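You operate a simulated robot arm through the tools that you are given. There is no shell and no other tool.

You run a simulated two-armed robot. Do the job below in one go: nothing can be reset, and whatever is moved stays where it is left.

## Task
Grip the teal gauge in the vice and push its bar home.
Fine: the bench vice; free the red lever first and lock it after; then wind the vice open.

It is judged by the outcome, as a careful person would: the job done as asked, and still so three seconds after it is handed in. It fails if anything else is knocked over, pushed out of place, dropped, spilled or broken.

## Robot
Two 7-joint arms with two-finger parallel grippers on one trunk that stands fixed in place. Base frame: the origin is at the foot of the trunk, x ahead of it, y to its left, z up. Units: mm, degrees, N and s.
The left shoulder is at [80, 131, 947], the right one opposite. With the tool pointing down near the work surface each hand reaches from about 280 to 820 mm from the base axis, measured 20 degrees to its own side. Payload 1.57 kg a hand.
Tool frame (each hand has its own): the origin (TCP) lies between the finger pads and is the grasp point; the fingertips stand 30 mm ahead of it; z points along the fingers, y is the line along which they close. Largest opening 110 mm; finger width 24, thickness 12; the body of the gripper, 48 by 112 mm, starts 78 mm behind the TCP.
Orientation is told as [roll, pitch, yaw] about the base's x, y, z axes, in that order, counted from this pose: with the fingers straight down and closing along the base's y, the tool's x points along the base's -x, its y along +y and its z along -z.

## Interface
- The arms move only by the tool servo_tool. It takes "left_series", "right_series" or both (then of equal length, played together; a hand with none holds still); each is one flat list of numbers, 7 for each row, row after row: the turn, a rotation vector about the tool's x, y, z in units of 4 degrees (1.0 is 4 degrees), then the shift along the tool's x, y, z in units of 20 mm (1.0 is 20 mm), then the closure, from 0 (fully open) to 1 (shut). In form: [ax, ay, az, dx, dy, dz, fingers, ax, ay, az, dx, dy, dz, fingers, ...]. A call has 1 to 20 rows; each row shifts and turns the commanded pose from where the row before left it, along the tool's axes as they then stand. A call with a number of a shift or a turn outside -1 to 1 is refused whole. A row lasts 0.2 s, in which the tool goes at most 50 mm and 8.6 degrees; a call with a longer step from one row to the next is refused whole, and so is a gripper value outside its range. A pose out of reach is approached as far as the arm can. The call stops where the force on the tool passes 60 N (or 10 N more than at its start, if that is more) or the arm is blocked; 0.2 s more then pass. The fingers move at their own pace (about 108 mm/s each) and stop on an object; they squeeze with about 38 N. The grip force told is the motor's: it shows also when the fingers shut on nothing. Time passes only in rows, and 0.2 s behind the last, so rows that do not move let the fingers close. The reply holds the time, the measured pose of the TCP, the force on the tool along the base axes, the opening and the grip force, in the units named above and with some noise, with the torque about the TCP (base axes, N m) and any sound that the robot's microphone picked up, and new pictures: "views" is both (left out), scene, wrist or none (wrist: the cameras of the hands that moved).
- Cameras (640 x 400 px; columns grow to the right, rows downward): "scene" is now at [-49.4, -10.6, 1455]; the picture's right is [-0.13, -0.99, 0.00], its down [-0.20, 0.03, -0.98] and it looks along [0.97, -0.12, -0.20] (base axes); focal length 367 px, centre (320, 200). "left" rides on the left gripper at [70, -16, -141] in its tool frame; the picture's right is [0.23, 0.97, 0.00], its down [-0.85, 0.20, -0.48] and it looks along [-0.47, 0.11, 0.88] (tool axes); focal length 222 px, centre (320, 200). "right" rides on the right gripper at [70, 16, -141] in its tool frame; the picture's right is [-0.23, 0.97, 0.00], its down [-0.85, -0.20, -0.48] and it looks along [-0.47, -0.11, 0.88] (tool axes); focal length 222 px, centre (320, 200). There is no depth. A picture from a camera that has moved, and an enlarged one, comes with that camera's place and axes in the base frame and with its lens.
- head_to(pan, tilt): turns the head with the scene camera to pan (to the left, within 109 degrees either way) and tilt (down, from -29 to 69), counted from straight ahead of the robot. It gives what a move gives, and a new picture of the scene camera.
- zoom(camera, box): a new picture of the part [left, top, right, bottom] of that camera's present view, enlarged. It takes no simulated time.
- job_done(): hands the job in; it is judged then, once.

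Nothing tells you positions but the pictures and the camera data. Unless the task says otherwise, let go and move clear before handing in.

The tools are called after "Call:" by a JSON object that holds its "method" and its "body". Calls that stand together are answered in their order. servo_tool: Moves the arms, as the interface text tells. Its arguments: {"type":"object","properties":{"left_series":{"type":"array","items":{"type":"number"}},"right_series":{"type":"array","items":{"type":"number"}},"views":{"type":"string","enum":["both","scene","wrist","none"]}},"required":[]} The other tools are called the same way: head_to (pan, tilt) turns the head that bears the scene camera; zoom (camera, box) takes an enlarged picture of a part of a camera's view; job_done () hands the job in.

At the start:

```text
clock: 0.0
left_ee_pos: [456.7, 229.7, 1364.9]
left_tool_rot: [-0.1, 0.1, 0.0]
left_force: [0.0, -0.3, -0.4]
left_ft_torque: [0.0, 0.01, -0.01]
left_width: 110.1
left_finger_force: 0.0
right_ee_pos: [381.0, -205.5, 1428.5]
right_tool_rot: [-0.2, -0.1, 0.2]
right_force: [-0.6, -0.2, -0.5]
right_ft_torque: [-0.01, 0.01, 0.02]
right_width: 109.8
right_finger_force: 0.1
head pan, tilt: [-7.3, 11.5]
```

scene: 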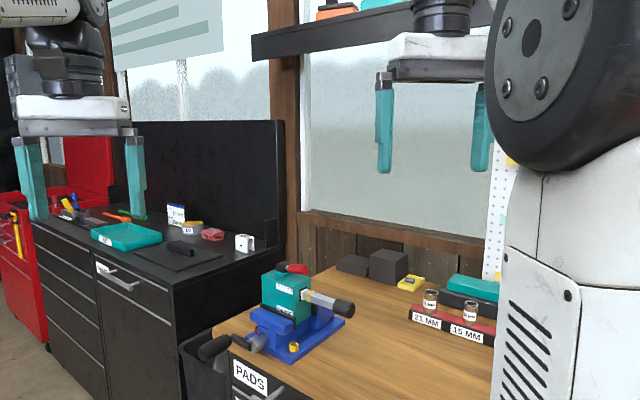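
right: 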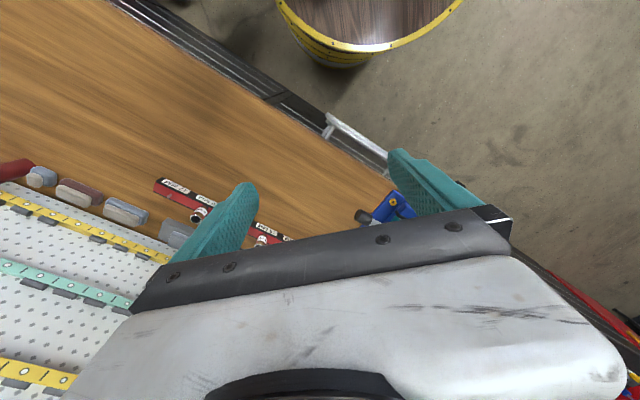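
left: 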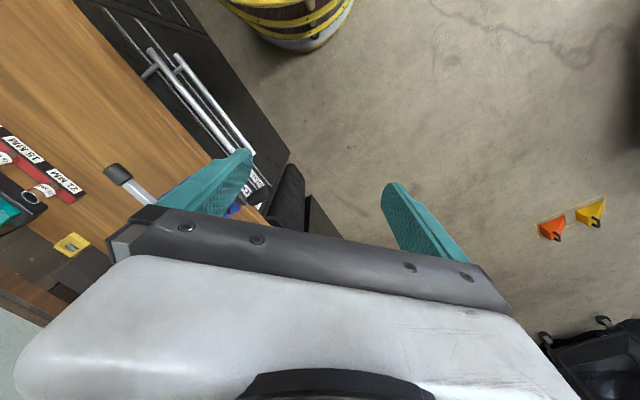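

I see a blue bench vice with a teal gauge block on the wooden bench, with a red lever and a bar with a black handle. I'll look closer before moving anything.

Call:
{"method": "zoom", "body": {"camera": "scene", "box": [180, 240, 380, 365]}}

Call:
{"method": "zoom", "body": {"camera": "scene", "box": [320, 230, 520, 355]}}

```text
3.20 times, centred on (280, 302) of scene
camera zoom: at [-49.4, -10.6, 1455.0], right [-0.13, -0.99, 0.0], down [-0.2, 0.03, -0.98], along [0.97, -0.12, -0.2], focal length 1174 px, centre (448, -128)
```

zoom: 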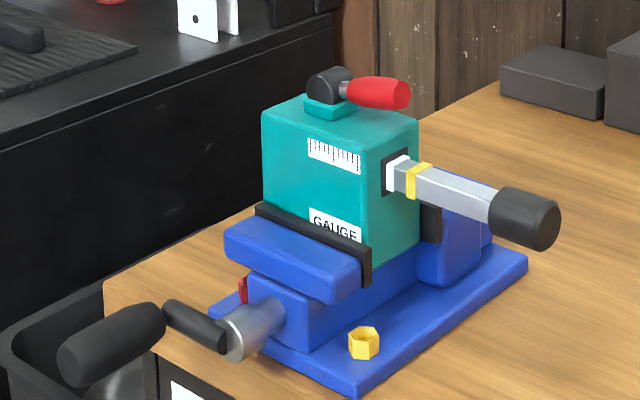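

```text
3.20 times, centred on (420, 292) of scene
camera zoom: at [-49.4, -10.6, 1455.0], right [-0.13, -0.99, 0.0], down [-0.2, 0.03, -0.98], along [0.97, -0.12, -0.2], focal length 1174 px, centre (0, -96)
```

zoom: 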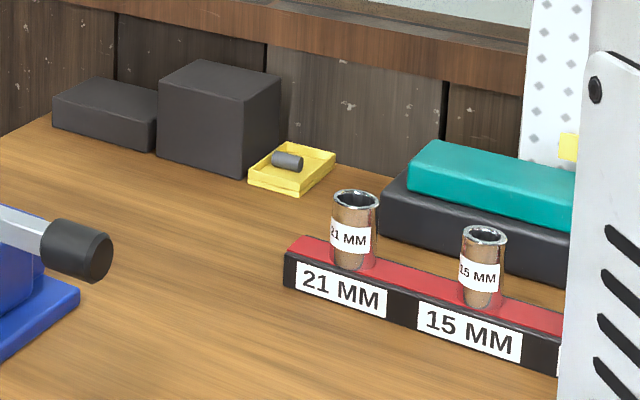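

I see the gauge sitting between the vice jaws, a red lever on top, and the vice crank at the front left. I'll look around for more detail with the head before planning.

Call:
{"method": "head_to", "body": {"pan": 0, "tilt": 35}}

Call:
{"method": "zoom", "body": {"camera": "scene", "box": [200, 100, 440, 250]}}

```text
clock: 0.9
left_ee_pos: [455.4, 229.7, 1364.4]
left_tool_rot: [0.0, 0.0, 0.0]
left_force: [0.2, 0.2, -0.4]
left_ft_torque: [0.0, 0.01, 0.0]
left_width: 110.1
left_finger_force: 0.2
right_ee_pos: [383.0, -205.9, 1428.3]
right_tool_rot: [-0.1, -0.1, 0.0]
right_force: [-0.8, 0.6, 0.0]
right_ft_torque: [0.0, -0.04, 0.0]
right_width: 110.1
right_finger_force: 0.0
head pan, tilt: [0.0, 35.0]
```

scene: 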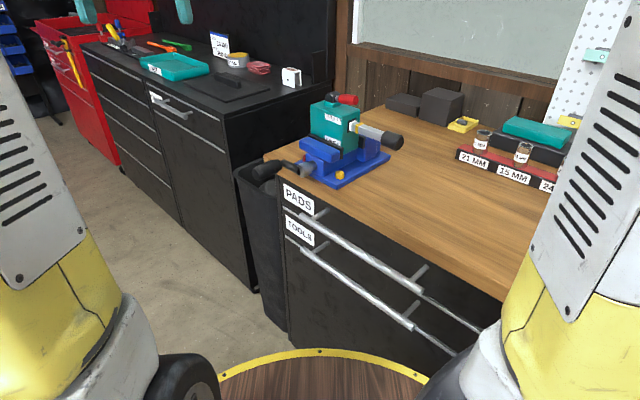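

```text
2.67 times, centred on (320, 175) of scene
camera zoom: at [-53.7, 1.2, 1417.4], right [0.0, -1.0, 0.0], down [-0.57, 0.0, -0.82], along [0.82, 0.0, -0.57], focal length 978 px, centre (320, 267)
```

zoom: 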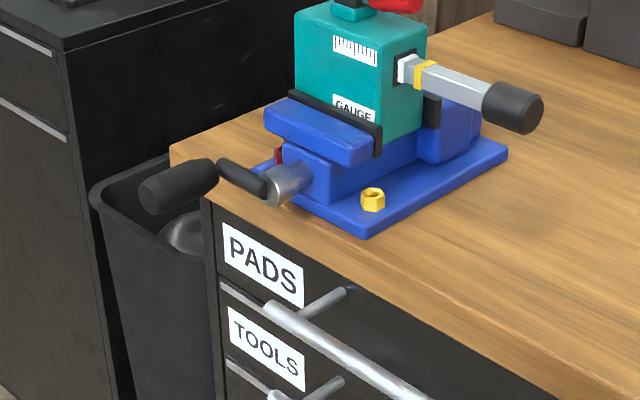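

The gauge seems to sit between black jaw plates, with a yellow mark on the bar. I'll look closely at other parts of the room for marks or notes.

Call:
{"method": "zoom", "body": {"camera": "scene", "box": [240, 80, 420, 200]}}

Call:
{"method": "zoom", "body": {"camera": "scene", "box": [20, 0, 320, 190]}}

Call:
{"method": "zoom", "body": {"camera": "scene", "box": [400, 60, 640, 210]}}

Call:
{"method": "head_to", "body": {"pan": -30, "tilt": 5}}

Call:
{"method": "head_to", "body": {"pan": 40, "tilt": 5}}

```text
3.33 times, centred on (330, 140) of scene
camera zoom: at [-53.7, 1.2, 1417.4], right [0.0, -1.0, 0.0], down [-0.57, 0.0, -0.82], along [0.82, 0.0, -0.57], focal length 1223 px, centre (287, 400)
```

zoom: 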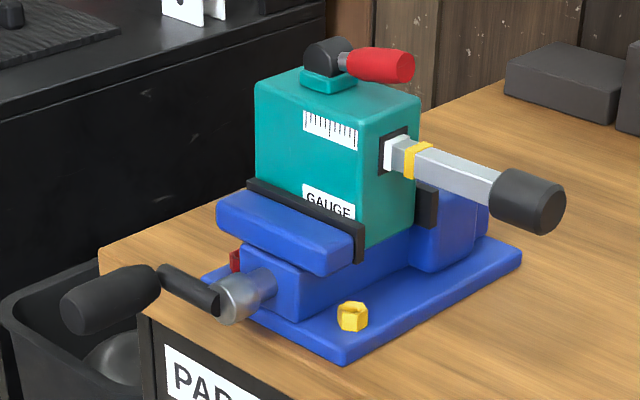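

```text
2.11 times, centred on (170, 95) of scene
camera zoom: at [-53.7, 1.2, 1417.4], right [0.0, -1.0, 0.0], down [-0.57, 0.0, -0.82], along [0.82, 0.0, -0.57], focal length 772 px, centre (636, 421)
```

zoom: 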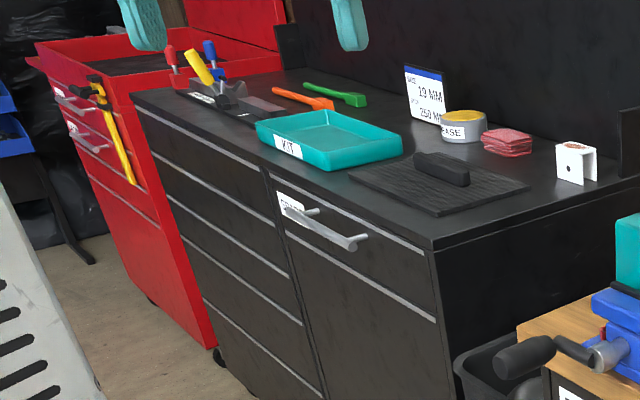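

```text
2.67 times, centred on (520, 135) of scene
camera zoom: at [-53.7, 1.2, 1417.4], right [0.0, -1.0, 0.0], down [-0.57, 0.0, -0.82], along [0.82, 0.0, -0.57], focal length 978 px, centre (-213, 373)
```

zoom: 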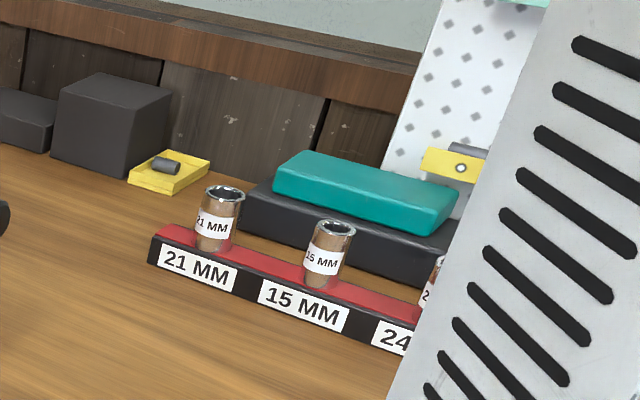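

```text
clock: 1.8
left_ee_pos: [456.8, 229.1, 1365.4]
left_tool_rot: [0.0, 0.0, 0.1]
left_force: [-0.3, -0.7, 0.3]
left_ft_torque: [-0.01, -0.01, 0.0]
left_width: 110.3
left_finger_force: 0.1
right_ee_pos: [381.5, -206.3, 1429.2]
right_tool_rot: [0.0, -0.2, 0.2]
right_force: [0.3, -0.6, 0.2]
right_ft_torque: [0.01, -0.04, 0.02]
right_width: 110.2
right_finger_force: 0.0
head pan, tilt: [-30.0, 5.0]
```

scene: 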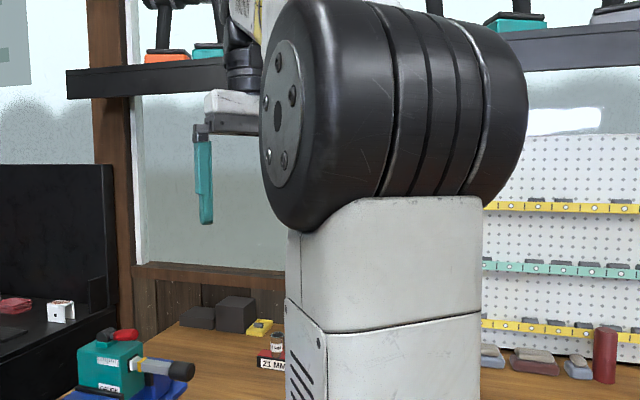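

```text
clock: 3.2
left_ee_pos: [458.7, 230.0, 1364.7]
left_tool_rot: [0.1, 0.0, 0.1]
left_force: [0.3, -0.2, 0.5]
left_ft_torque: [-0.02, -0.02, 0.02]
left_width: 110.0
left_finger_force: 0.0
right_ee_pos: [381.7, -204.2, 1428.7]
right_tool_rot: [-0.2, -0.1, 0.1]
right_force: [-0.8, 0.2, 0.1]
right_ft_torque: [0.0, 0.0, -0.04]
right_width: 110.2
right_finger_force: 0.1
head pan, tilt: [40.0, 5.0]
```

scene: 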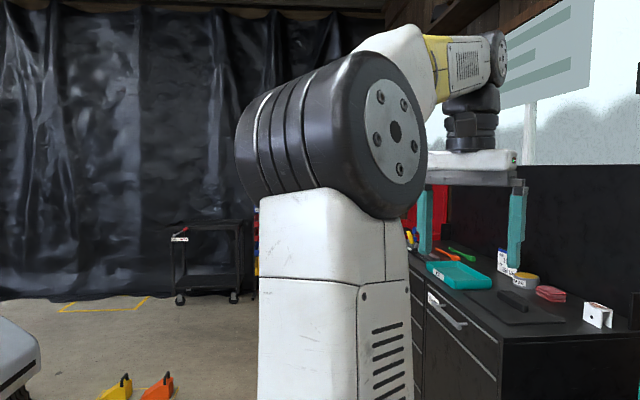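

I take the vice nut to be near [685, -45, 973], with the vice axis about 45° in plan and the crank on the robot's left side. I'll bring the left hand over the crank side to look from there with its camera, turning it -45° as I go.

Call:
{"method": "head_to", "body": {"pan": -3, "tilt": 30}}

Call:
{"method": "servo_tool", "body": {"left_series": [0, 0, 0.9375, 0, 0, 0.6875, 0, 0, 0, 0.9375, 0, 0, 0.6875, 0, 0, 0, 0.9375, 0, 0, 0.6875, 0, 0, 0, 0.9375, 0, 0, 0.6875, 0, 0, 0, 0.9375, 0, 0, 0.6875, 0, 0, 0, 0.9375, 0, 0, 0.6875, 0, 0, 0, 0.9375, 0, 0, 0.6875, 0, 0, 0, 0.9375, 0, 0, 0.6875, 0, 0, 0, 0.9375, 0, 0, 0.6875, 0, 0, 0, 0.9375, 0, 0, 0.6875, 0, 0, 0, 0.9375, 0, 0, 0.6875, 0, 0, 0, 0.9375, 0, 0, 0.6875, 0, 0, 0, 0, -0.96, 0.25, 0, 0, 0, 0, 0, -0.96, 0.25, 0, 0, 0, 0, 0, -0.96, 0.25, 0, 0, 0, 0, 0, -0.96, 0.25, 0, 0], "views": "both"}}

```text
clock: 4.3
left_ee_pos: [457.5, 230.0, 1364.3]
left_tool_rot: [0.0, 0.0, 0.0]
left_force: [0.0, -0.7, -0.4]
left_ft_torque: [0.03, 0.0, -0.02]
left_width: 109.9
left_finger_force: 0.1
right_ee_pos: [381.6, -206.2, 1429.2]
right_tool_rot: [-0.1, -0.1, 0.1]
right_force: [-0.6, 0.7, 0.8]
right_ft_torque: [0.0, 0.03, -0.01]
right_width: 110.1
right_finger_force: 0.0
head pan, tilt: [-3.0, 30.0]
```

scene: 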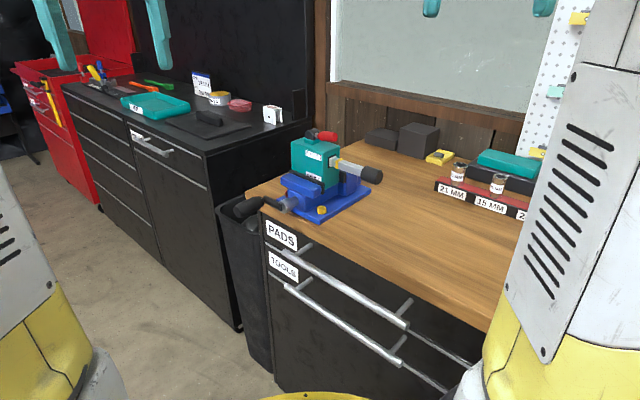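

```text
clock: 7.7
left_ee_pos: [527.7, 190.3, 1198.2]
left_tool_rot: [0.0, 0.0, -44.9]
left_force: [-0.3, 0.2, -0.1]
left_ft_torque: [0.03, -0.02, 0.0]
left_width: 110.1
left_finger_force: 0.1
right_ee_pos: [381.8, -206.3, 1429.9]
right_tool_rot: [-0.1, -0.2, 0.1]
right_force: [-0.5, -0.2, 0.3]
right_ft_torque: [0.02, -0.01, 0.02]
right_width: 110.0
right_finger_force: 0.0
head pan, tilt: [-3.0, 30.0]
camera left: at [467.3, 229.5, 1338.8], right [0.53, 0.85, 0.0], down [0.75, -0.46, 0.48], along [0.41, -0.25, -0.88], focal length 222 px, centre (320, 200)
```

scene: 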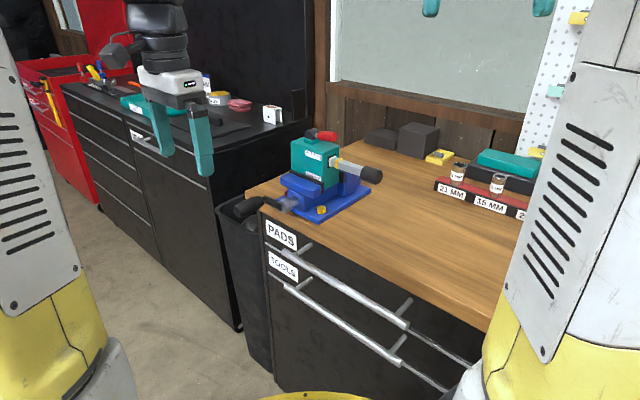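
left: 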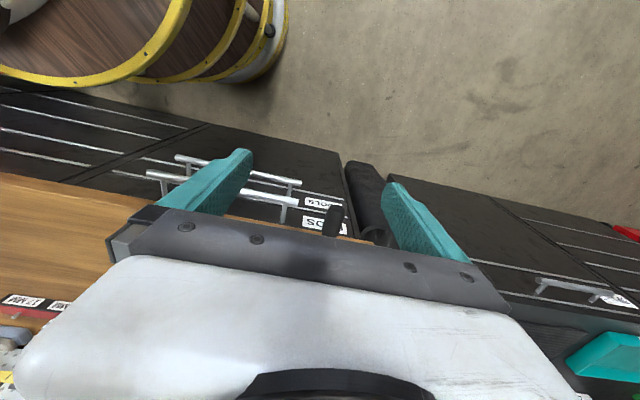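

The wrist view is partly blocked by the gripper body, so the hand has to be nearly above the vice to see it. I'll move the left hand forward along the vice axis, staying high at z≈1200.

Call:
{"method": "servo_tool", "body": {"left_series": [0, 0, 0, -0.95, 0, 0, 0, 0, 0, 0, -0.95, 0, 0, 0, 0, 0, 0, -0.95, 0, 0, 0, 0, 0, 0, -0.95, 0, 0, 0, 0, 0, 0, -0.95, 0, 0, 0, 0, 0, 0, -0.95, 0, 0, 0, 0, 0, 0, -0.95, 0, 0, 0, 0, 0, 0, -0.95, 0, 0, 0, 0, 0, 0, -0.95, 0, 0, 0], "views": "both"}}

Call:
{"method": "zoom", "body": {"camera": "left", "box": [200, 50, 440, 200]}}

Call:
{"method": "zoom", "body": {"camera": "left", "box": [220, 130, 400, 240]}}

```text
clock: 9.7
left_ee_pos: [646.7, 69.0, 1198.3]
left_tool_rot: [0.0, 0.0, -45.0]
left_force: [0.1, 0.0, -0.7]
left_ft_torque: [0.0, 0.01, -0.03]
left_width: 110.1
left_finger_force: 0.0
right_ee_pos: [380.5, -205.6, 1429.1]
right_tool_rot: [-0.1, -0.1, 0.1]
right_force: [-0.5, 0.5, -0.2]
right_ft_torque: [-0.01, -0.02, -0.01]
right_width: 110.0
right_finger_force: 0.0
head pan, tilt: [-3.0, 30.0]
camera left: at [586.4, 107.8, 1339.7], right [0.53, 0.85, 0.0], down [0.75, -0.46, 0.48], along [0.41, -0.25, -0.88], focal length 222 px, centre (320, 200)
```

scene: 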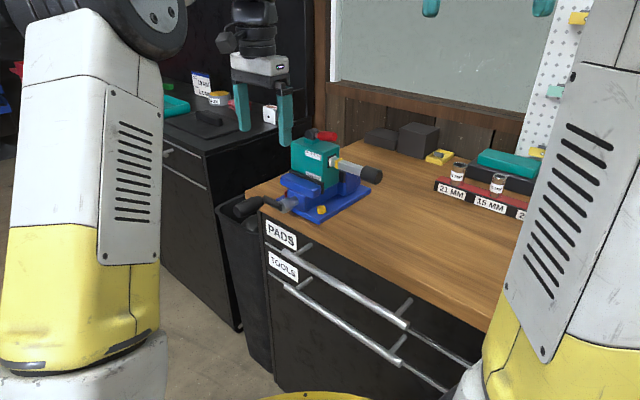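
left: 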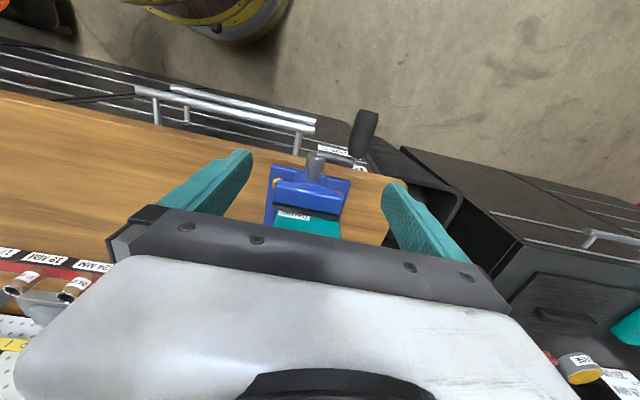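

```text
2.67 times, centred on (320, 125) of left
camera zoom: at [586.4, 107.8, 1339.7], right [0.53, 0.85, 0.0], down [0.75, -0.46, 0.48], along [0.41, -0.25, -0.88], focal length 592 px, centre (320, 400)
```

zoom: 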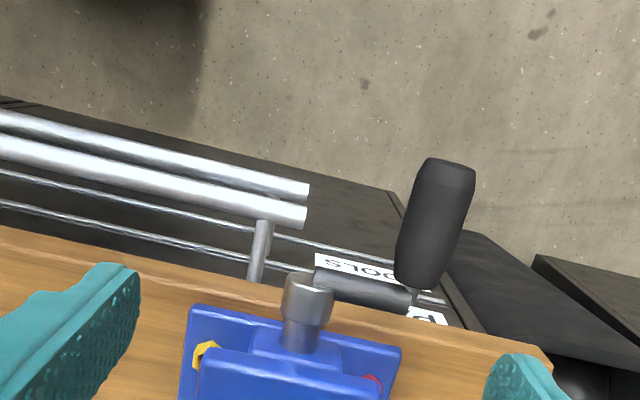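

```text
3.56 times, centred on (310, 185) of left
camera zoom: at [586.4, 107.8, 1339.7], right [0.53, 0.85, 0.0], down [0.75, -0.46, 0.48], along [0.41, -0.25, -0.88], focal length 790 px, centre (356, 253)
```

zoom: 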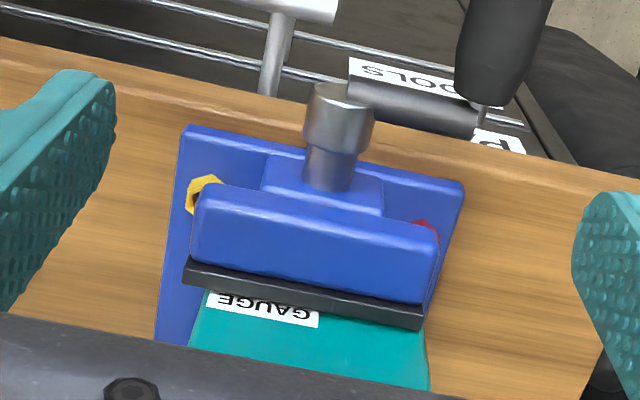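

I can see the crank: a grey hub on the screw, a dark arm and a free black handle hanging out past the bench edge. I'll zoom the scene view to triangulate these.

Call:
{"method": "zoom", "body": {"camera": "scene", "box": [220, 115, 400, 228]}}

Call:
{"method": "zoom", "body": {"camera": "scene", "box": [225, 165, 345, 240]}}

Call:
{"method": "zoom", "body": {"camera": "scene", "box": [270, 115, 390, 190]}}

```text
3.54 times, centred on (310, 172) of scene
camera zoom: at [-51.6, -3.5, 1425.1], right [-0.05, -1.0, 0.0], down [-0.5, 0.03, -0.87], along [0.86, -0.04, -0.5], focal length 1299 px, centre (355, 301)
```

zoom: 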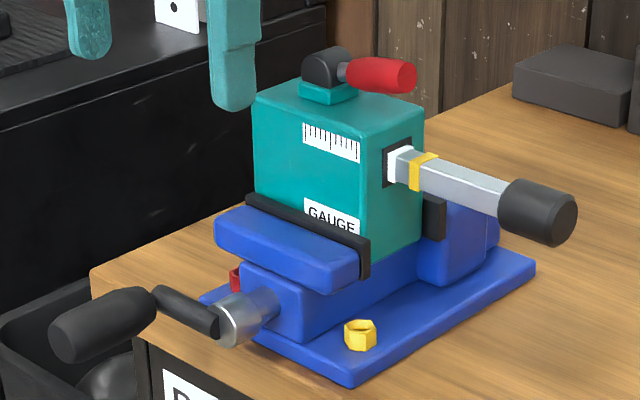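

```text
5.33 times, centred on (285, 202) of scene
camera zoom: at [-51.6, -3.5, 1425.1], right [-0.05, -1.0, 0.0], down [-0.5, 0.03, -0.87], along [0.86, -0.04, -0.5], focal length 1957 px, centre (507, 187)
```

zoom: 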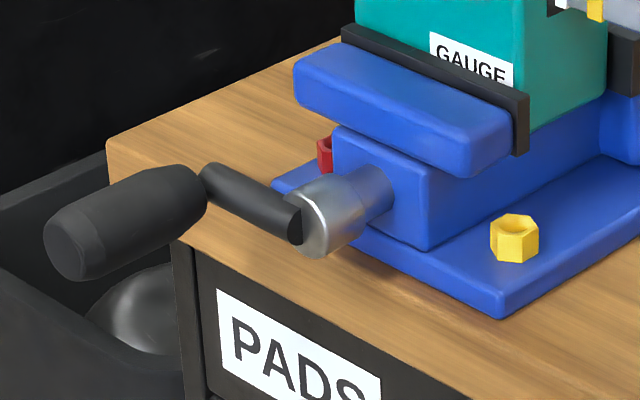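

```text
5.33 times, centred on (330, 152) of scene
camera zoom: at [-51.6, -3.5, 1425.1], right [-0.05, -1.0, 0.0], down [-0.5, 0.03, -0.87], along [0.86, -0.04, -0.5], focal length 1957 px, centre (267, 453)
```

zoom: 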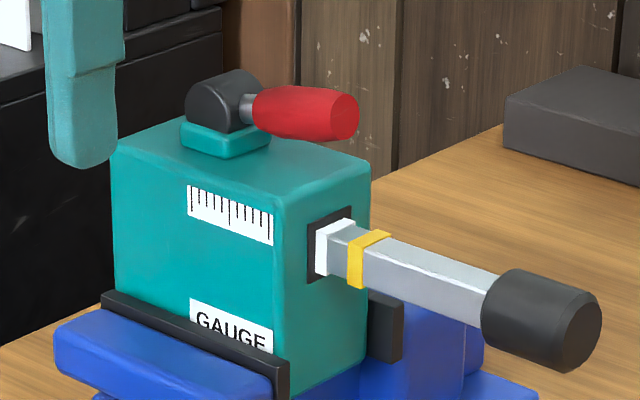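

The red thing at the far side of the vice is a hex nut matching the yellow one, so the only red lever is the one on top of the gauge. I'll look at that lever from above with the left hand, a little higher and farther along.

Call:
{"method": "servo_tool", "body": {"left_series": [0, 0, 0, -0.5, 0, -0.9, 0, 0, 0, 0, -0.9, 0, -0.9, 0, 0, 0, 0, -0.9, 0, -0.9, 0, 0, 0, 0, -0.9, 0, -0.9, 0, 0, 0, 0, -0.9, 0, -0.9, 0, 0, 0, 0, -0.9, 0, 0, 0, 0, 0, 0, -0.9, 0, 0, 0], "views": "wrist"}}

Call:
{"method": "zoom", "body": {"camera": "left", "box": [230, 120, 410, 232]}}

```text
clock: 11.3
left_ee_pos: [687.1, 30.2, 1262.7]
left_tool_rot: [0.0, -0.1, -44.8]
left_force: [-0.1, -0.2, -0.7]
left_ft_torque: [-0.03, 0.03, 0.01]
left_width: 109.9
left_finger_force: 0.0
left hand out of reach, approached as far as the arm can: row 4, 5, 6, 7
right_ee_pos: [382.5, -205.4, 1429.1]
right_tool_rot: [0.1, -0.1, 0.1]
right_force: [-0.5, -0.4, 0.8]
right_ft_torque: [0.01, -0.02, 0.0]
right_width: 110.1
right_finger_force: 0.0
head pan, tilt: [-3.0, 30.0]
camera left: at [626.4, 69.2, 1403.8], right [0.53, 0.85, 0.0], down [0.75, -0.46, 0.48], along [0.41, -0.25, -0.88], focal length 222 px, centre (320, 200)
```

left: 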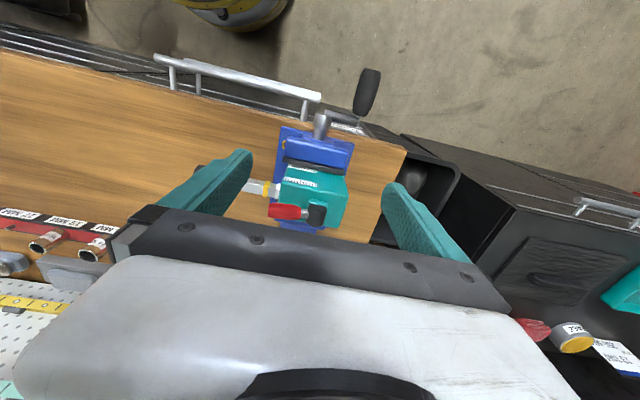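

```text
3.56 times, centred on (320, 176) of left
camera zoom: at [626.4, 69.2, 1403.8], right [0.53, 0.85, 0.0], down [0.75, -0.46, 0.48], along [0.41, -0.25, -0.88], focal length 790 px, centre (320, 285)
```

zoom: 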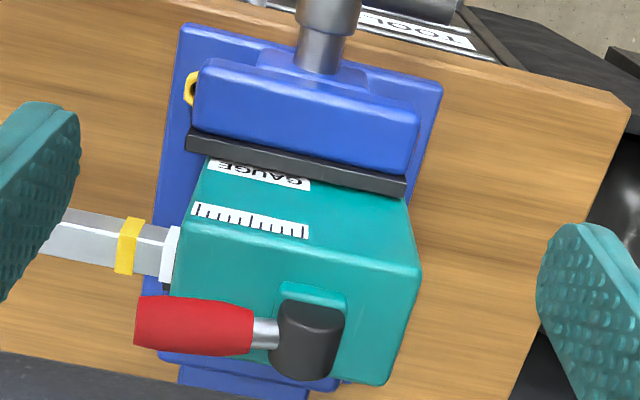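

The lever lies roughly parallel to the bar at z≈1137, and the bar runs at 45° at z≈1078 with its end near [642, -161]. I'll zoom in hard on the lever hub to judge how it turns.

Call:
{"method": "zoom", "body": {"camera": "scene", "box": [298, 120, 346, 150]}}

Call:
{"method": "zoom", "body": {"camera": "left", "box": [260, 180, 356, 240]}}

Call:
{"method": "zoom", "body": {"camera": "right", "box": [340, 170, 440, 232]}}

Call:
{"method": "zoom", "body": {"camera": "scene", "box": [185, 65, 217, 85]}}

```text
13.33 times, centred on (322, 135) of scene
camera zoom: at [-51.4, -3.6, 1425.1], right [-0.05, -1.0, 0.0], down [-0.5, 0.03, -0.87], along [0.86, -0.05, -0.5], focal length 4893 px, centre (293, 1067)
```

zoom: 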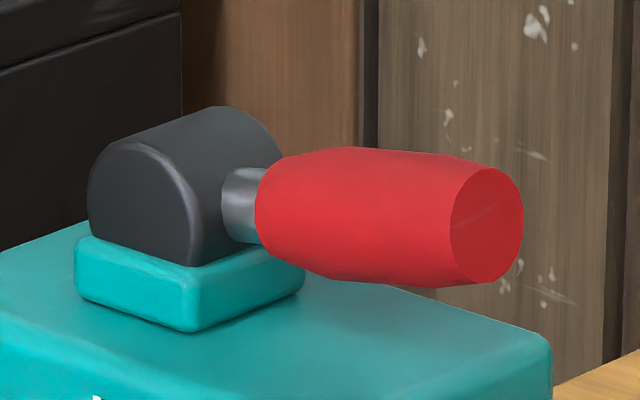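

```text
6.67 times, centred on (308, 210) of left
camera zoom: at [626.4, 69.2, 1403.8], right [0.53, 0.85, 0.0], down [0.75, -0.46, 0.48], along [0.41, -0.25, -0.88], focal length 1481 px, centre (400, 133)
```

zoom: 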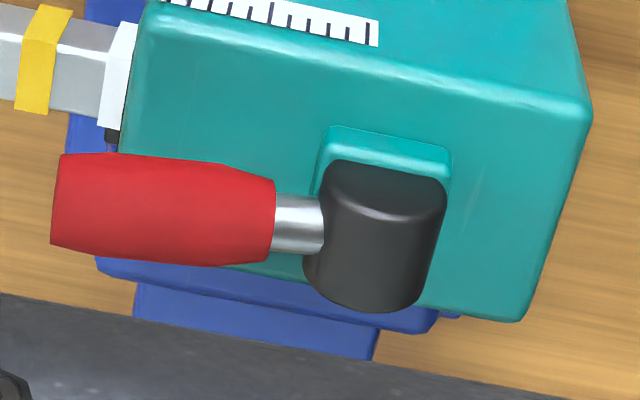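

```text
6.40 times, centred on (390, 201) of right
camera zoom: at [312.9, -190.2, 1569.4], right [0.23, 0.97, 0.0], down [0.85, -0.2, 0.48], along [0.47, -0.11, -0.88], focal length 1422 px, centre (-128, 194)
```

zoom: 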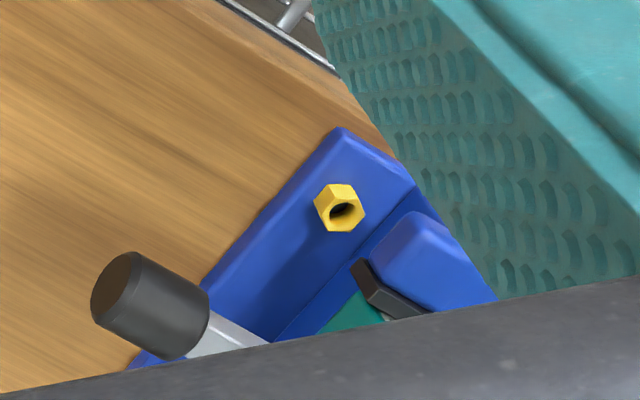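

```text
16.00 times, centred on (201, 75) of scene
camera zoom: at [-51.4, -3.6, 1425.1], right [-0.05, -1.0, 0.0], down [-0.5, 0.03, -0.87], along [0.86, -0.05, -0.5], focal length 5871 px, centre (2224, 2200)
```

zoom: 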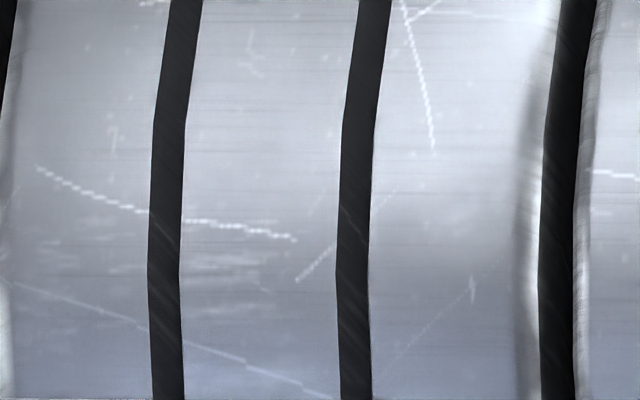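

The lever is a cam type: its hub axis is horizontal, so it should swing up in the bar's plane to free and down to lock. Before that the crank has to be turned. I take its handle centre to be near [688, 120, 987], with the circle radius about 58 mm, so I'll bring the left hand over the handle.

Call:
{"method": "servo_tool", "body": {"left_series": [0, 0, 0, 0.84, 0.8, 0, 0, 0, 0, 0, 0.84, 0.8, 0, 0, 0, 0, 0, 0.84, 0.8, 0, 0, 0, 0, 0, 0.84, 0.8, 0, 0, 0, 0, 0, 0, 0, 0.9, 0, 0, 0, 0, 0, 0, 0.9, 0, 0, 0, 0, 0, 0, 0.9, 0, 0, 0, 0, 0, 0, 0.9, 0, 0, 0, 0, 0, 0, 0.9, 0, 0, 0, 0, 0, 0, 0.9, 0], "views": "both"}}

Call:
{"method": "zoom", "body": {"camera": "left", "box": [230, 120, 410, 232]}}

Call:
{"method": "zoom", "body": {"camera": "scene", "box": [210, 110, 390, 222]}}

```text
clock: 13.5
left_ee_pos: [683.0, 123.2, 1155.0]
left_tool_rot: [0.1, 0.0, -44.9]
left_force: [0.0, -0.1, -0.5]
left_ft_torque: [0.0, 0.01, 0.0]
left_width: 109.9
left_finger_force: 0.1
right_ee_pos: [381.6, -205.7, 1429.4]
right_tool_rot: [0.0, -0.2, 0.0]
right_force: [0.1, -0.1, 0.0]
right_ft_torque: [-0.03, 0.0, -0.02]
right_width: 110.0
right_finger_force: 0.1
head pan, tilt: [-3.0, 30.0]
camera left: at [622.1, 161.8, 1296.1], right [0.53, 0.85, 0.0], down [0.75, -0.46, 0.48], along [0.41, -0.25, -0.88], focal length 222 px, centre (320, 200)
```

scene: 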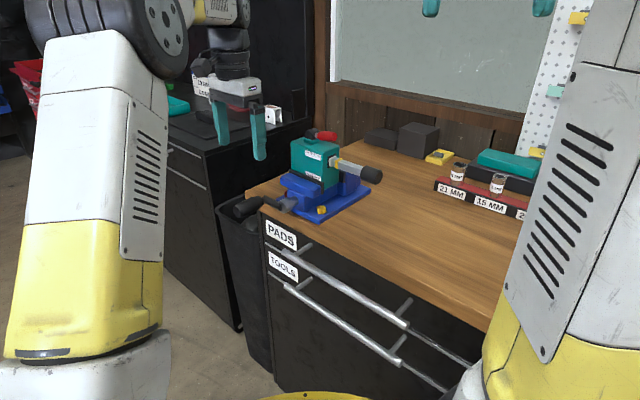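
left: 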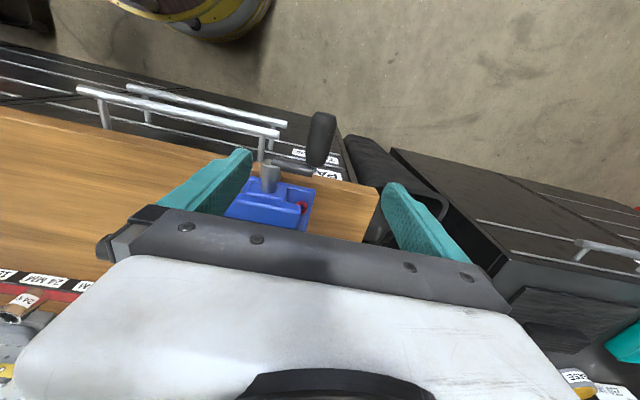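

```text
3.56 times, centred on (320, 176) of left
camera zoom: at [622.1, 161.8, 1296.1], right [0.53, 0.85, 0.0], down [0.75, -0.46, 0.48], along [0.41, -0.25, -0.88], focal length 790 px, centre (320, 285)
```

zoom: 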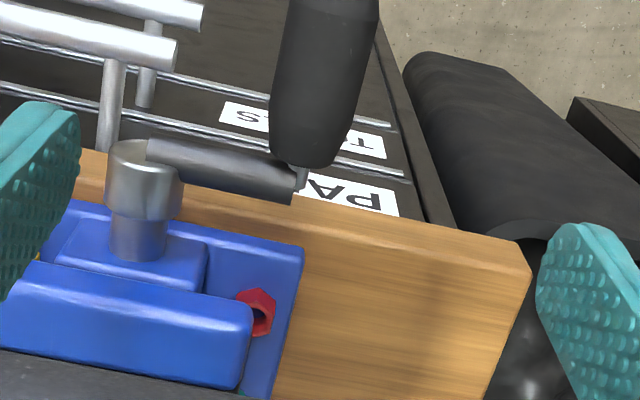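

```text
3.56 times, centred on (300, 166) of scene
camera zoom: at [-51.5, -3.6, 1425.1], right [-0.05, -1.0, 0.0], down [-0.5, 0.03, -0.87], along [0.86, -0.04, -0.5], focal length 1305 px, centre (391, 321)
```

zoom: 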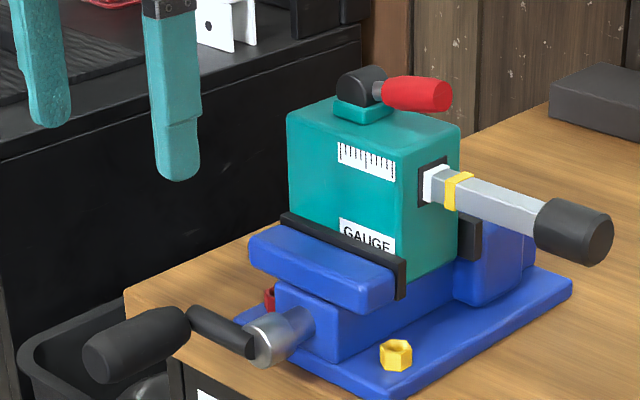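

The handle lies almost exactly under the left TCP, and the red nut confirms the vice layout. I'll descend with fingers open to straddle the handle, stopping with the TCP about 8 mm above its centre.

Call:
{"method": "servo_tool", "body": {"left_series": [0, 0, 0, 0, 0, 0.9, 0, 0, 0, 0, 0, 0, 0.9, 0, 0, 0, 0, 0, 0, 0.9, 0, 0, 0, 0, 0, 0, 0.9, 0, 0, 0, 0, 0, 0, 0.9, 0, 0, 0, 0, 0, 0, 0.9, 0, 0, 0, 0, 0, 0, 0.9, 0, 0, 0, 0, 0, 0, 0.9, 0, 0, 0, 0, 0, 0, 0.75, 0], "views": "both"}}

Call:
{"method": "zoom", "body": {"camera": "left", "box": [230, 120, 410, 232]}}

Call:
{"method": "zoom", "body": {"camera": "scene", "box": [200, 140, 320, 215]}}

```text
clock: 15.5
left_ee_pos: [683.1, 124.2, 996.1]
left_tool_rot: [-0.1, 0.0, -44.9]
left_force: [0.6, 0.1, -0.5]
left_ft_torque: [0.01, 0.02, -0.04]
left_width: 110.1
left_finger_force: 0.0
right_ee_pos: [381.6, -207.2, 1430.2]
right_tool_rot: [0.0, -0.1, 0.1]
right_force: [0.4, -0.3, -0.5]
right_ft_torque: [-0.01, -0.02, -0.02]
right_width: 110.1
right_finger_force: 0.1
head pan, tilt: [-3.0, 30.0]
camera left: at [622.9, 162.4, 1136.3], right [0.53, 0.85, 0.0], down [0.75, -0.46, 0.48], along [0.41, -0.25, -0.88], focal length 222 px, centre (320, 200)
```

scene: 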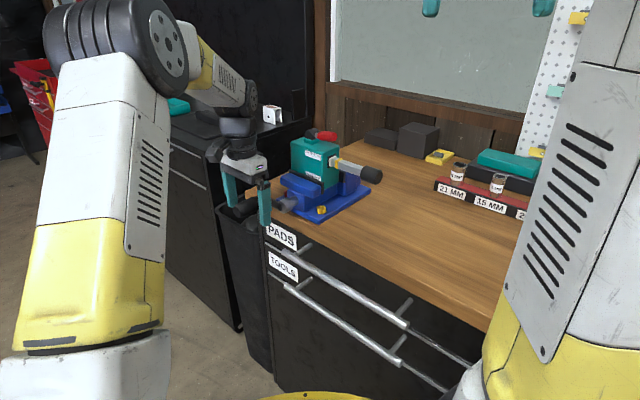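
left: 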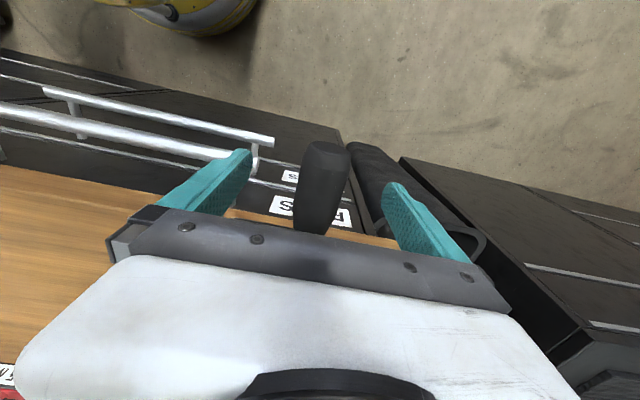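

```text
3.56 times, centred on (320, 176) of left
camera zoom: at [622.9, 162.4, 1136.3], right [0.53, 0.85, 0.0], down [0.75, -0.46, 0.48], along [0.41, -0.25, -0.88], focal length 790 px, centre (320, 285)
```

zoom: 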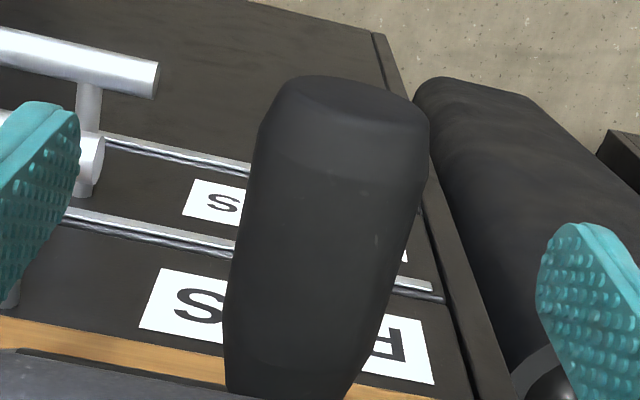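

```text
5.33 times, centred on (260, 178) of scene
camera zoom: at [-51.5, -3.6, 1425.1], right [-0.05, -1.0, 0.0], down [-0.5, 0.03, -0.87], along [0.86, -0.04, -0.5], focal length 1957 px, centre (640, 320)
```

zoom: 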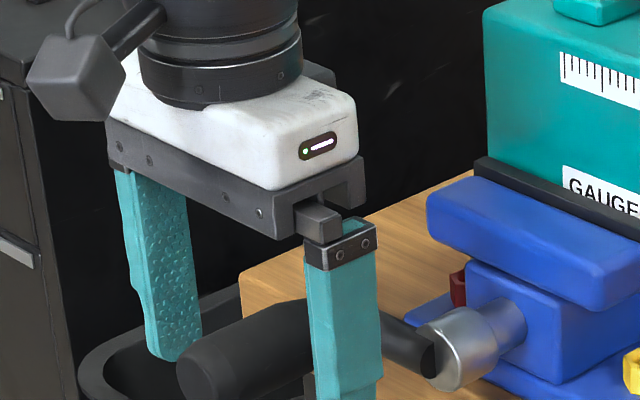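

The crank handle sits centred between the open fingers, so I'll close on it now and check the force.

Call:
{"method": "servo_tool", "body": {"left_series": [0, 0, 0, 0, 0, 0, 1, 0, 0, 0, 0, 0, 0, 1, 0, 0, 0, 0, 0, 0, 1, 0, 0, 0, 0, 0, 0, 1], "views": "both"}}

Call:
{"method": "zoom", "body": {"camera": "scene", "box": [200, 140, 320, 215]}}

Call:
{"method": "zoom", "body": {"camera": "scene", "box": [280, 150, 376, 210]}}

```text
clock: 16.5
left_ee_pos: [682.9, 123.4, 995.2]
left_tool_rot: [0.0, 0.1, -44.9]
left_force: [-3.0, -1.0, -1.6]
left_ft_torque: [0.01, 0.05, -0.33]
left_width: 33.0
left_finger_force: 41.0
right_ee_pos: [382.3, -206.3, 1429.6]
right_tool_rot: [0.0, -0.1, 0.1]
right_force: [-0.1, -0.3, -0.9]
right_ft_torque: [-0.01, 0.03, -0.01]
right_width: 110.0
right_finger_force: 0.1
head pan, tilt: [-3.0, 30.0]
camera left: at [622.9, 162.2, 1136.3], right [0.53, 0.85, 0.0], down [0.75, -0.46, 0.48], along [0.41, -0.25, -0.88], focal length 222 px, centre (320, 200)
```

scene: 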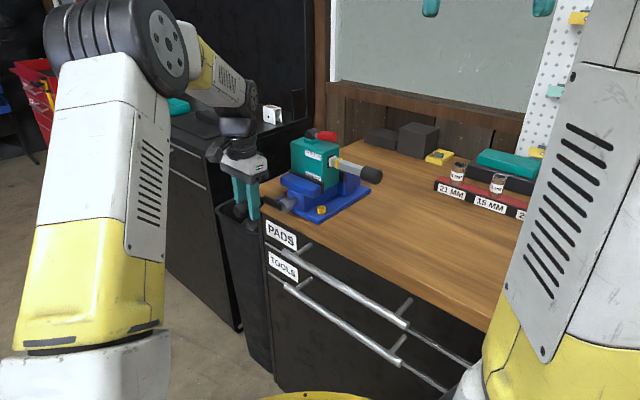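
left: 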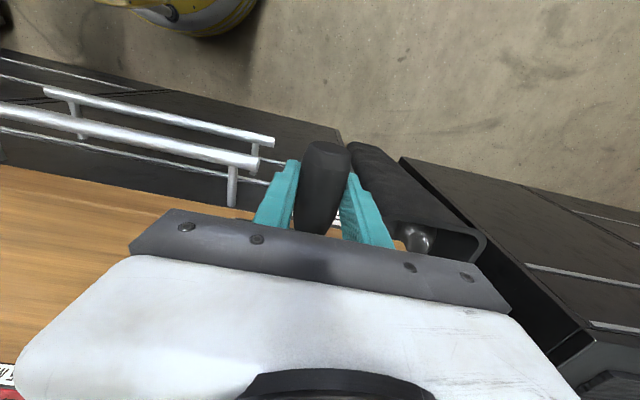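

```text
5.33 times, centred on (260, 178) of scene
camera zoom: at [-51.5, -3.6, 1425.1], right [-0.05, -1.0, 0.0], down [-0.5, 0.03, -0.87], along [0.86, -0.04, -0.5], focal length 1957 px, centre (640, 320)
```

zoom: 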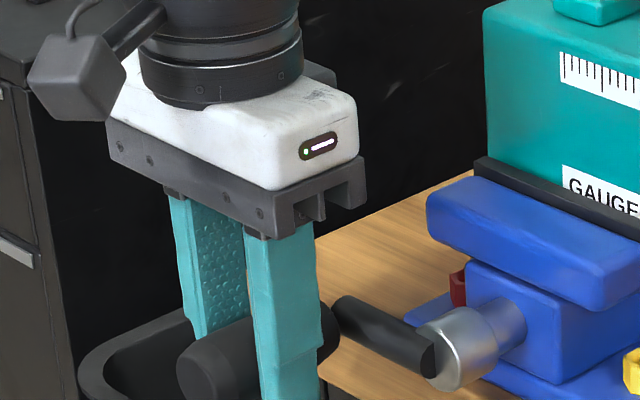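

```text
6.67 times, centred on (328, 180) of scene
camera zoom: at [-51.5, -3.6, 1425.1], right [-0.05, -1.0, 0.0], down [-0.5, 0.03, -0.87], along [0.86, -0.04, -0.5], focal length 2446 px, centre (267, 333)
```

zoom: 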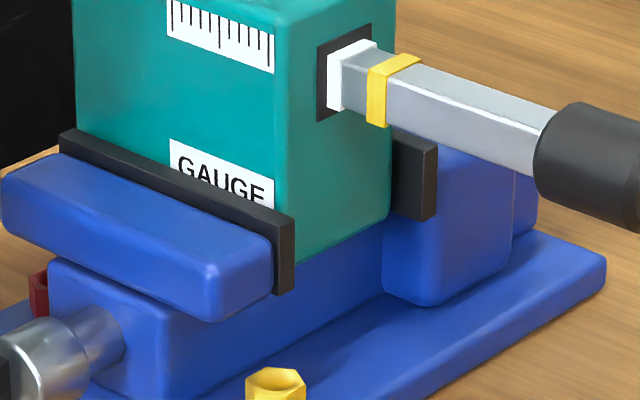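

The handle is gripped at 33 mm wide. I'll make a short test arc of 30° upward, which is clockwise seen from the crank end and so should tighten, and watch the force and the jaw.

Call:
{"method": "servo_tool", "body": {"left_series": [0, 0, 0, 0, -0.044, -0.504, 1, 0, 0, 0, 0, -0.131, -0.488, 1, 0, 0, 0, 0, -0.214, -0.458, 1, 0, 0, 0, 0, 0, 0, 1], "views": "both"}}

Call:
{"method": "zoom", "body": {"camera": "scene", "box": [200, 140, 320, 215]}}

Call:
{"method": "zoom", "body": {"camera": "scene", "box": [280, 150, 376, 210]}}

```text
clock: 17.5
left_ee_pos: [678.0, 118.0, 1025.7]
left_tool_rot: [-0.1, 0.0, -44.8]
left_force: [-5.5, 4.0, -2.0]
left_ft_torque: [0.14, 0.13, -1.02]
left_width: 33.2
left_finger_force: 40.7
right_ee_pos: [381.4, -206.1, 1429.8]
right_tool_rot: [0.0, -0.1, 0.1]
right_force: [0.6, 1.2, 1.0]
right_ft_torque: [-0.02, 0.03, 0.0]
right_width: 110.1
right_finger_force: 0.0
head pan, tilt: [-3.0, 30.0]
camera left: at [617.3, 156.3, 1166.4], right [0.53, 0.85, 0.0], down [0.75, -0.46, 0.48], along [0.41, -0.25, -0.88], focal length 222 px, centre (320, 200)
```

scene: 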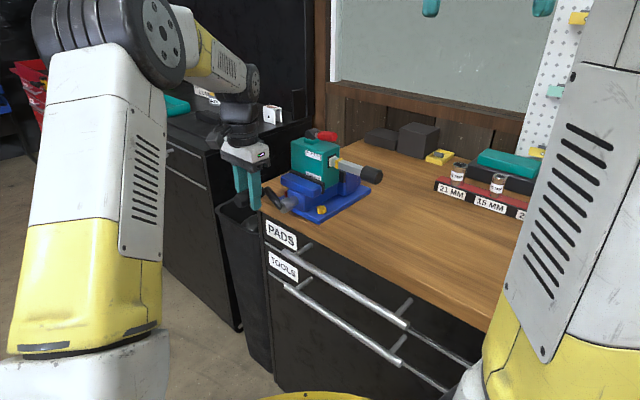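
left: 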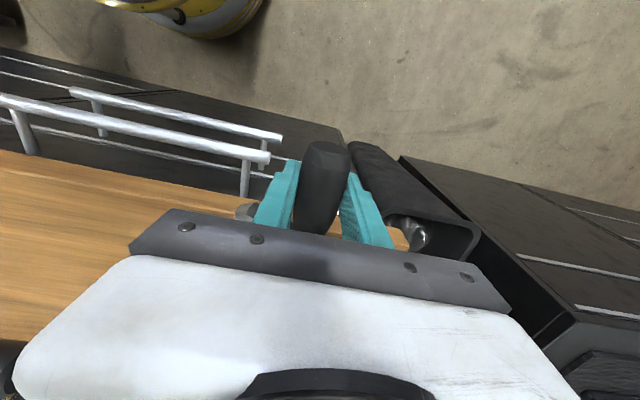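

```text
5.33 times, centred on (260, 178) of scene
camera zoom: at [-51.6, -3.3, 1425.1], right [-0.05, -1.0, 0.0], down [-0.5, 0.03, -0.87], along [0.86, -0.04, -0.5], focal length 1957 px, centre (640, 320)
```

zoom: 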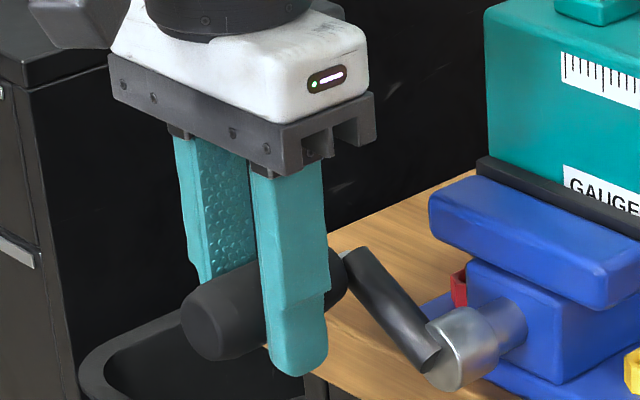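

```text
6.67 times, centred on (328, 180) of scene
camera zoom: at [-51.6, -3.3, 1425.1], right [-0.05, -1.0, 0.0], down [-0.5, 0.03, -0.87], along [0.86, -0.04, -0.5], focal length 2446 px, centre (267, 333)
```

zoom: 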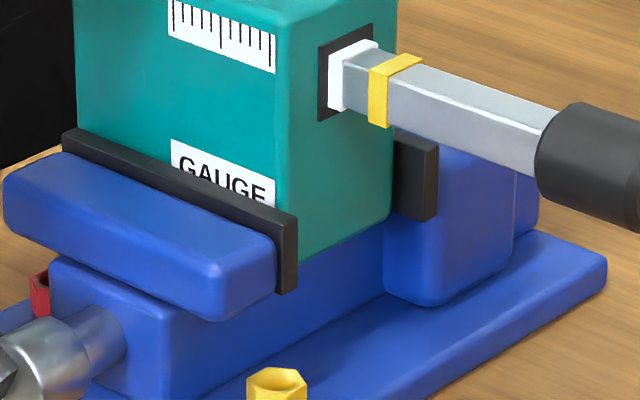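

The crank turned freely by 30°, with only about 7 N along the axis. The jaw shift is too small to tell the direction yet, so I'll continue to 90° and compare.

Call:
{"method": "servo_tool", "body": {"left_series": [0, 0, 0, 0, -0.29, -0.414, 1, 0, 0, 0, 0, -0.357, -0.357, 1, 0, 0, 0, 0, -0.414, -0.29, 1, 0, 0, 0, 0, -0.458, -0.214, 1, 0, 0, 0, 0, -0.488, -0.131, 1, 0, 0, 0, 0, -0.504, -0.044, 1, 0, 0, 0, 0, 0, 0, 1], "views": "wrist"}}

Call:
{"method": "zoom", "body": {"camera": "scene", "box": [200, 140, 320, 215]}}

Call:
{"method": "zoom", "body": {"camera": "scene", "box": [280, 150, 376, 210]}}

```text
clock: 19.1
left_ee_pos: [643.2, 82.9, 1055.1]
left_tool_rot: [-0.1, 0.0, -44.9]
left_force: [-11.2, 13.4, 4.8]
left_ft_torque: [0.16, 0.11, -0.94]
left_width: 32.9
left_finger_force: 41.4
right_ee_pos: [380.5, -204.6, 1431.0]
right_tool_rot: [-0.2, -0.2, 0.1]
right_force: [0.0, -0.9, -0.2]
right_ft_torque: [0.04, -0.03, 0.0]
right_width: 110.1
right_finger_force: 0.0
head pan, tilt: [-3.0, 30.0]
camera left: at [582.8, 122.1, 1196.3], right [0.53, 0.85, 0.0], down [0.75, -0.46, 0.48], along [0.41, -0.25, -0.88], focal length 222 px, centre (320, 200)
```

left: 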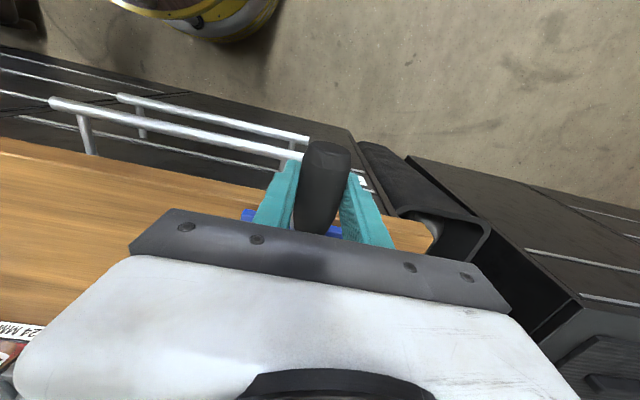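

```text
5.33 times, centred on (260, 178) of scene
camera zoom: at [-52.1, -2.9, 1425.1], right [-0.05, -1.0, 0.0], down [-0.5, 0.03, -0.87], along [0.86, -0.04, -0.5], focal length 1957 px, centre (640, 320)
```

zoom: 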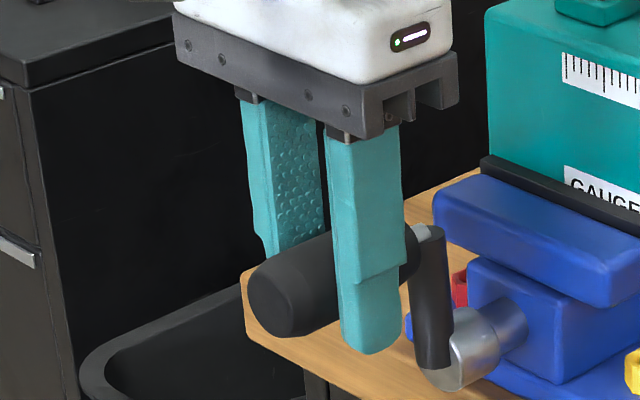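

```text
6.67 times, centred on (328, 180) of scene
camera zoom: at [-52.1, -2.9, 1425.1], right [-0.05, -1.0, 0.0], down [-0.5, 0.03, -0.87], along [0.86, -0.04, -0.5], focal length 2446 px, centre (267, 333)
```

zoom: 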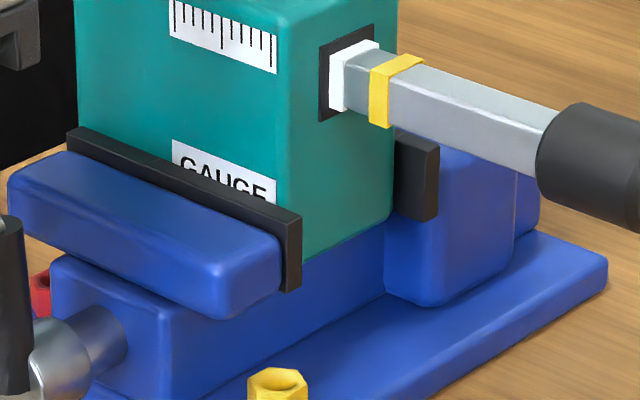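

The front jaw has moved toward the gauge (it now covers part of the GAUGE label), so this direction closes the vice. There is about 17 N along the crank axis, so I'll shift 3 mm inward along it to see whether the force drops.

Call:
{"method": "servo_tool", "body": {"left_series": [0, 0, 0, -0.15, 0, 0, 1, 0, 0, 0, 0, 0, 0, 1], "views": "none"}}

```text
clock: 19.7
left_ee_pos: [643.4, 83.4, 1055.2]
left_tool_rot: [0.0, 0.2, -44.7]
left_force: [-26.8, 30.5, 14.3]
left_ft_torque: [-0.12, -0.16, -0.87]
left_width: 33.1
left_finger_force: 41.6
right_ee_pos: [380.6, -205.0, 1429.3]
right_tool_rot: [-0.1, -0.3, 0.0]
right_force: [0.7, 0.3, 1.0]
right_ft_torque: [0.0, 0.0, 0.0]
right_width: 110.0
right_finger_force: 0.0
head pan, tilt: [-3.0, 30.0]
```

Moving inward raised the force, so the handle sits further out. The z torque agrees that the vice axis is turned about 2° more than my hand. I'll back out 5 mm and yaw about -2.2° to match.

Call:
{"method": "servo_tool", "body": {"left_series": [0, 0, 0, 0.26, 0, 0, 1, 0, 0, 0.55, 0, 0, 0, 1, 0, 0, 0, 0, 0, 0, 1], "views": "none"}}

```text
clock: 20.5
left_ee_pos: [641.5, 81.6, 1055.0]
left_tool_rot: [-0.1, -0.3, -47.3]
left_force: [-1.5, -0.5, 12.0]
left_ft_torque: [-0.17, -0.2, 1.51]
left_width: 34.1
left_finger_force: 41.9
right_ee_pos: [380.9, -207.1, 1429.7]
right_tool_rot: [0.0, -0.1, 0.0]
right_force: [-0.1, -0.3, -0.4]
right_ft_torque: [0.02, -0.01, 0.01]
right_width: 110.2
right_finger_force: 0.1
head pan, tilt: [-3.0, 30.0]
```

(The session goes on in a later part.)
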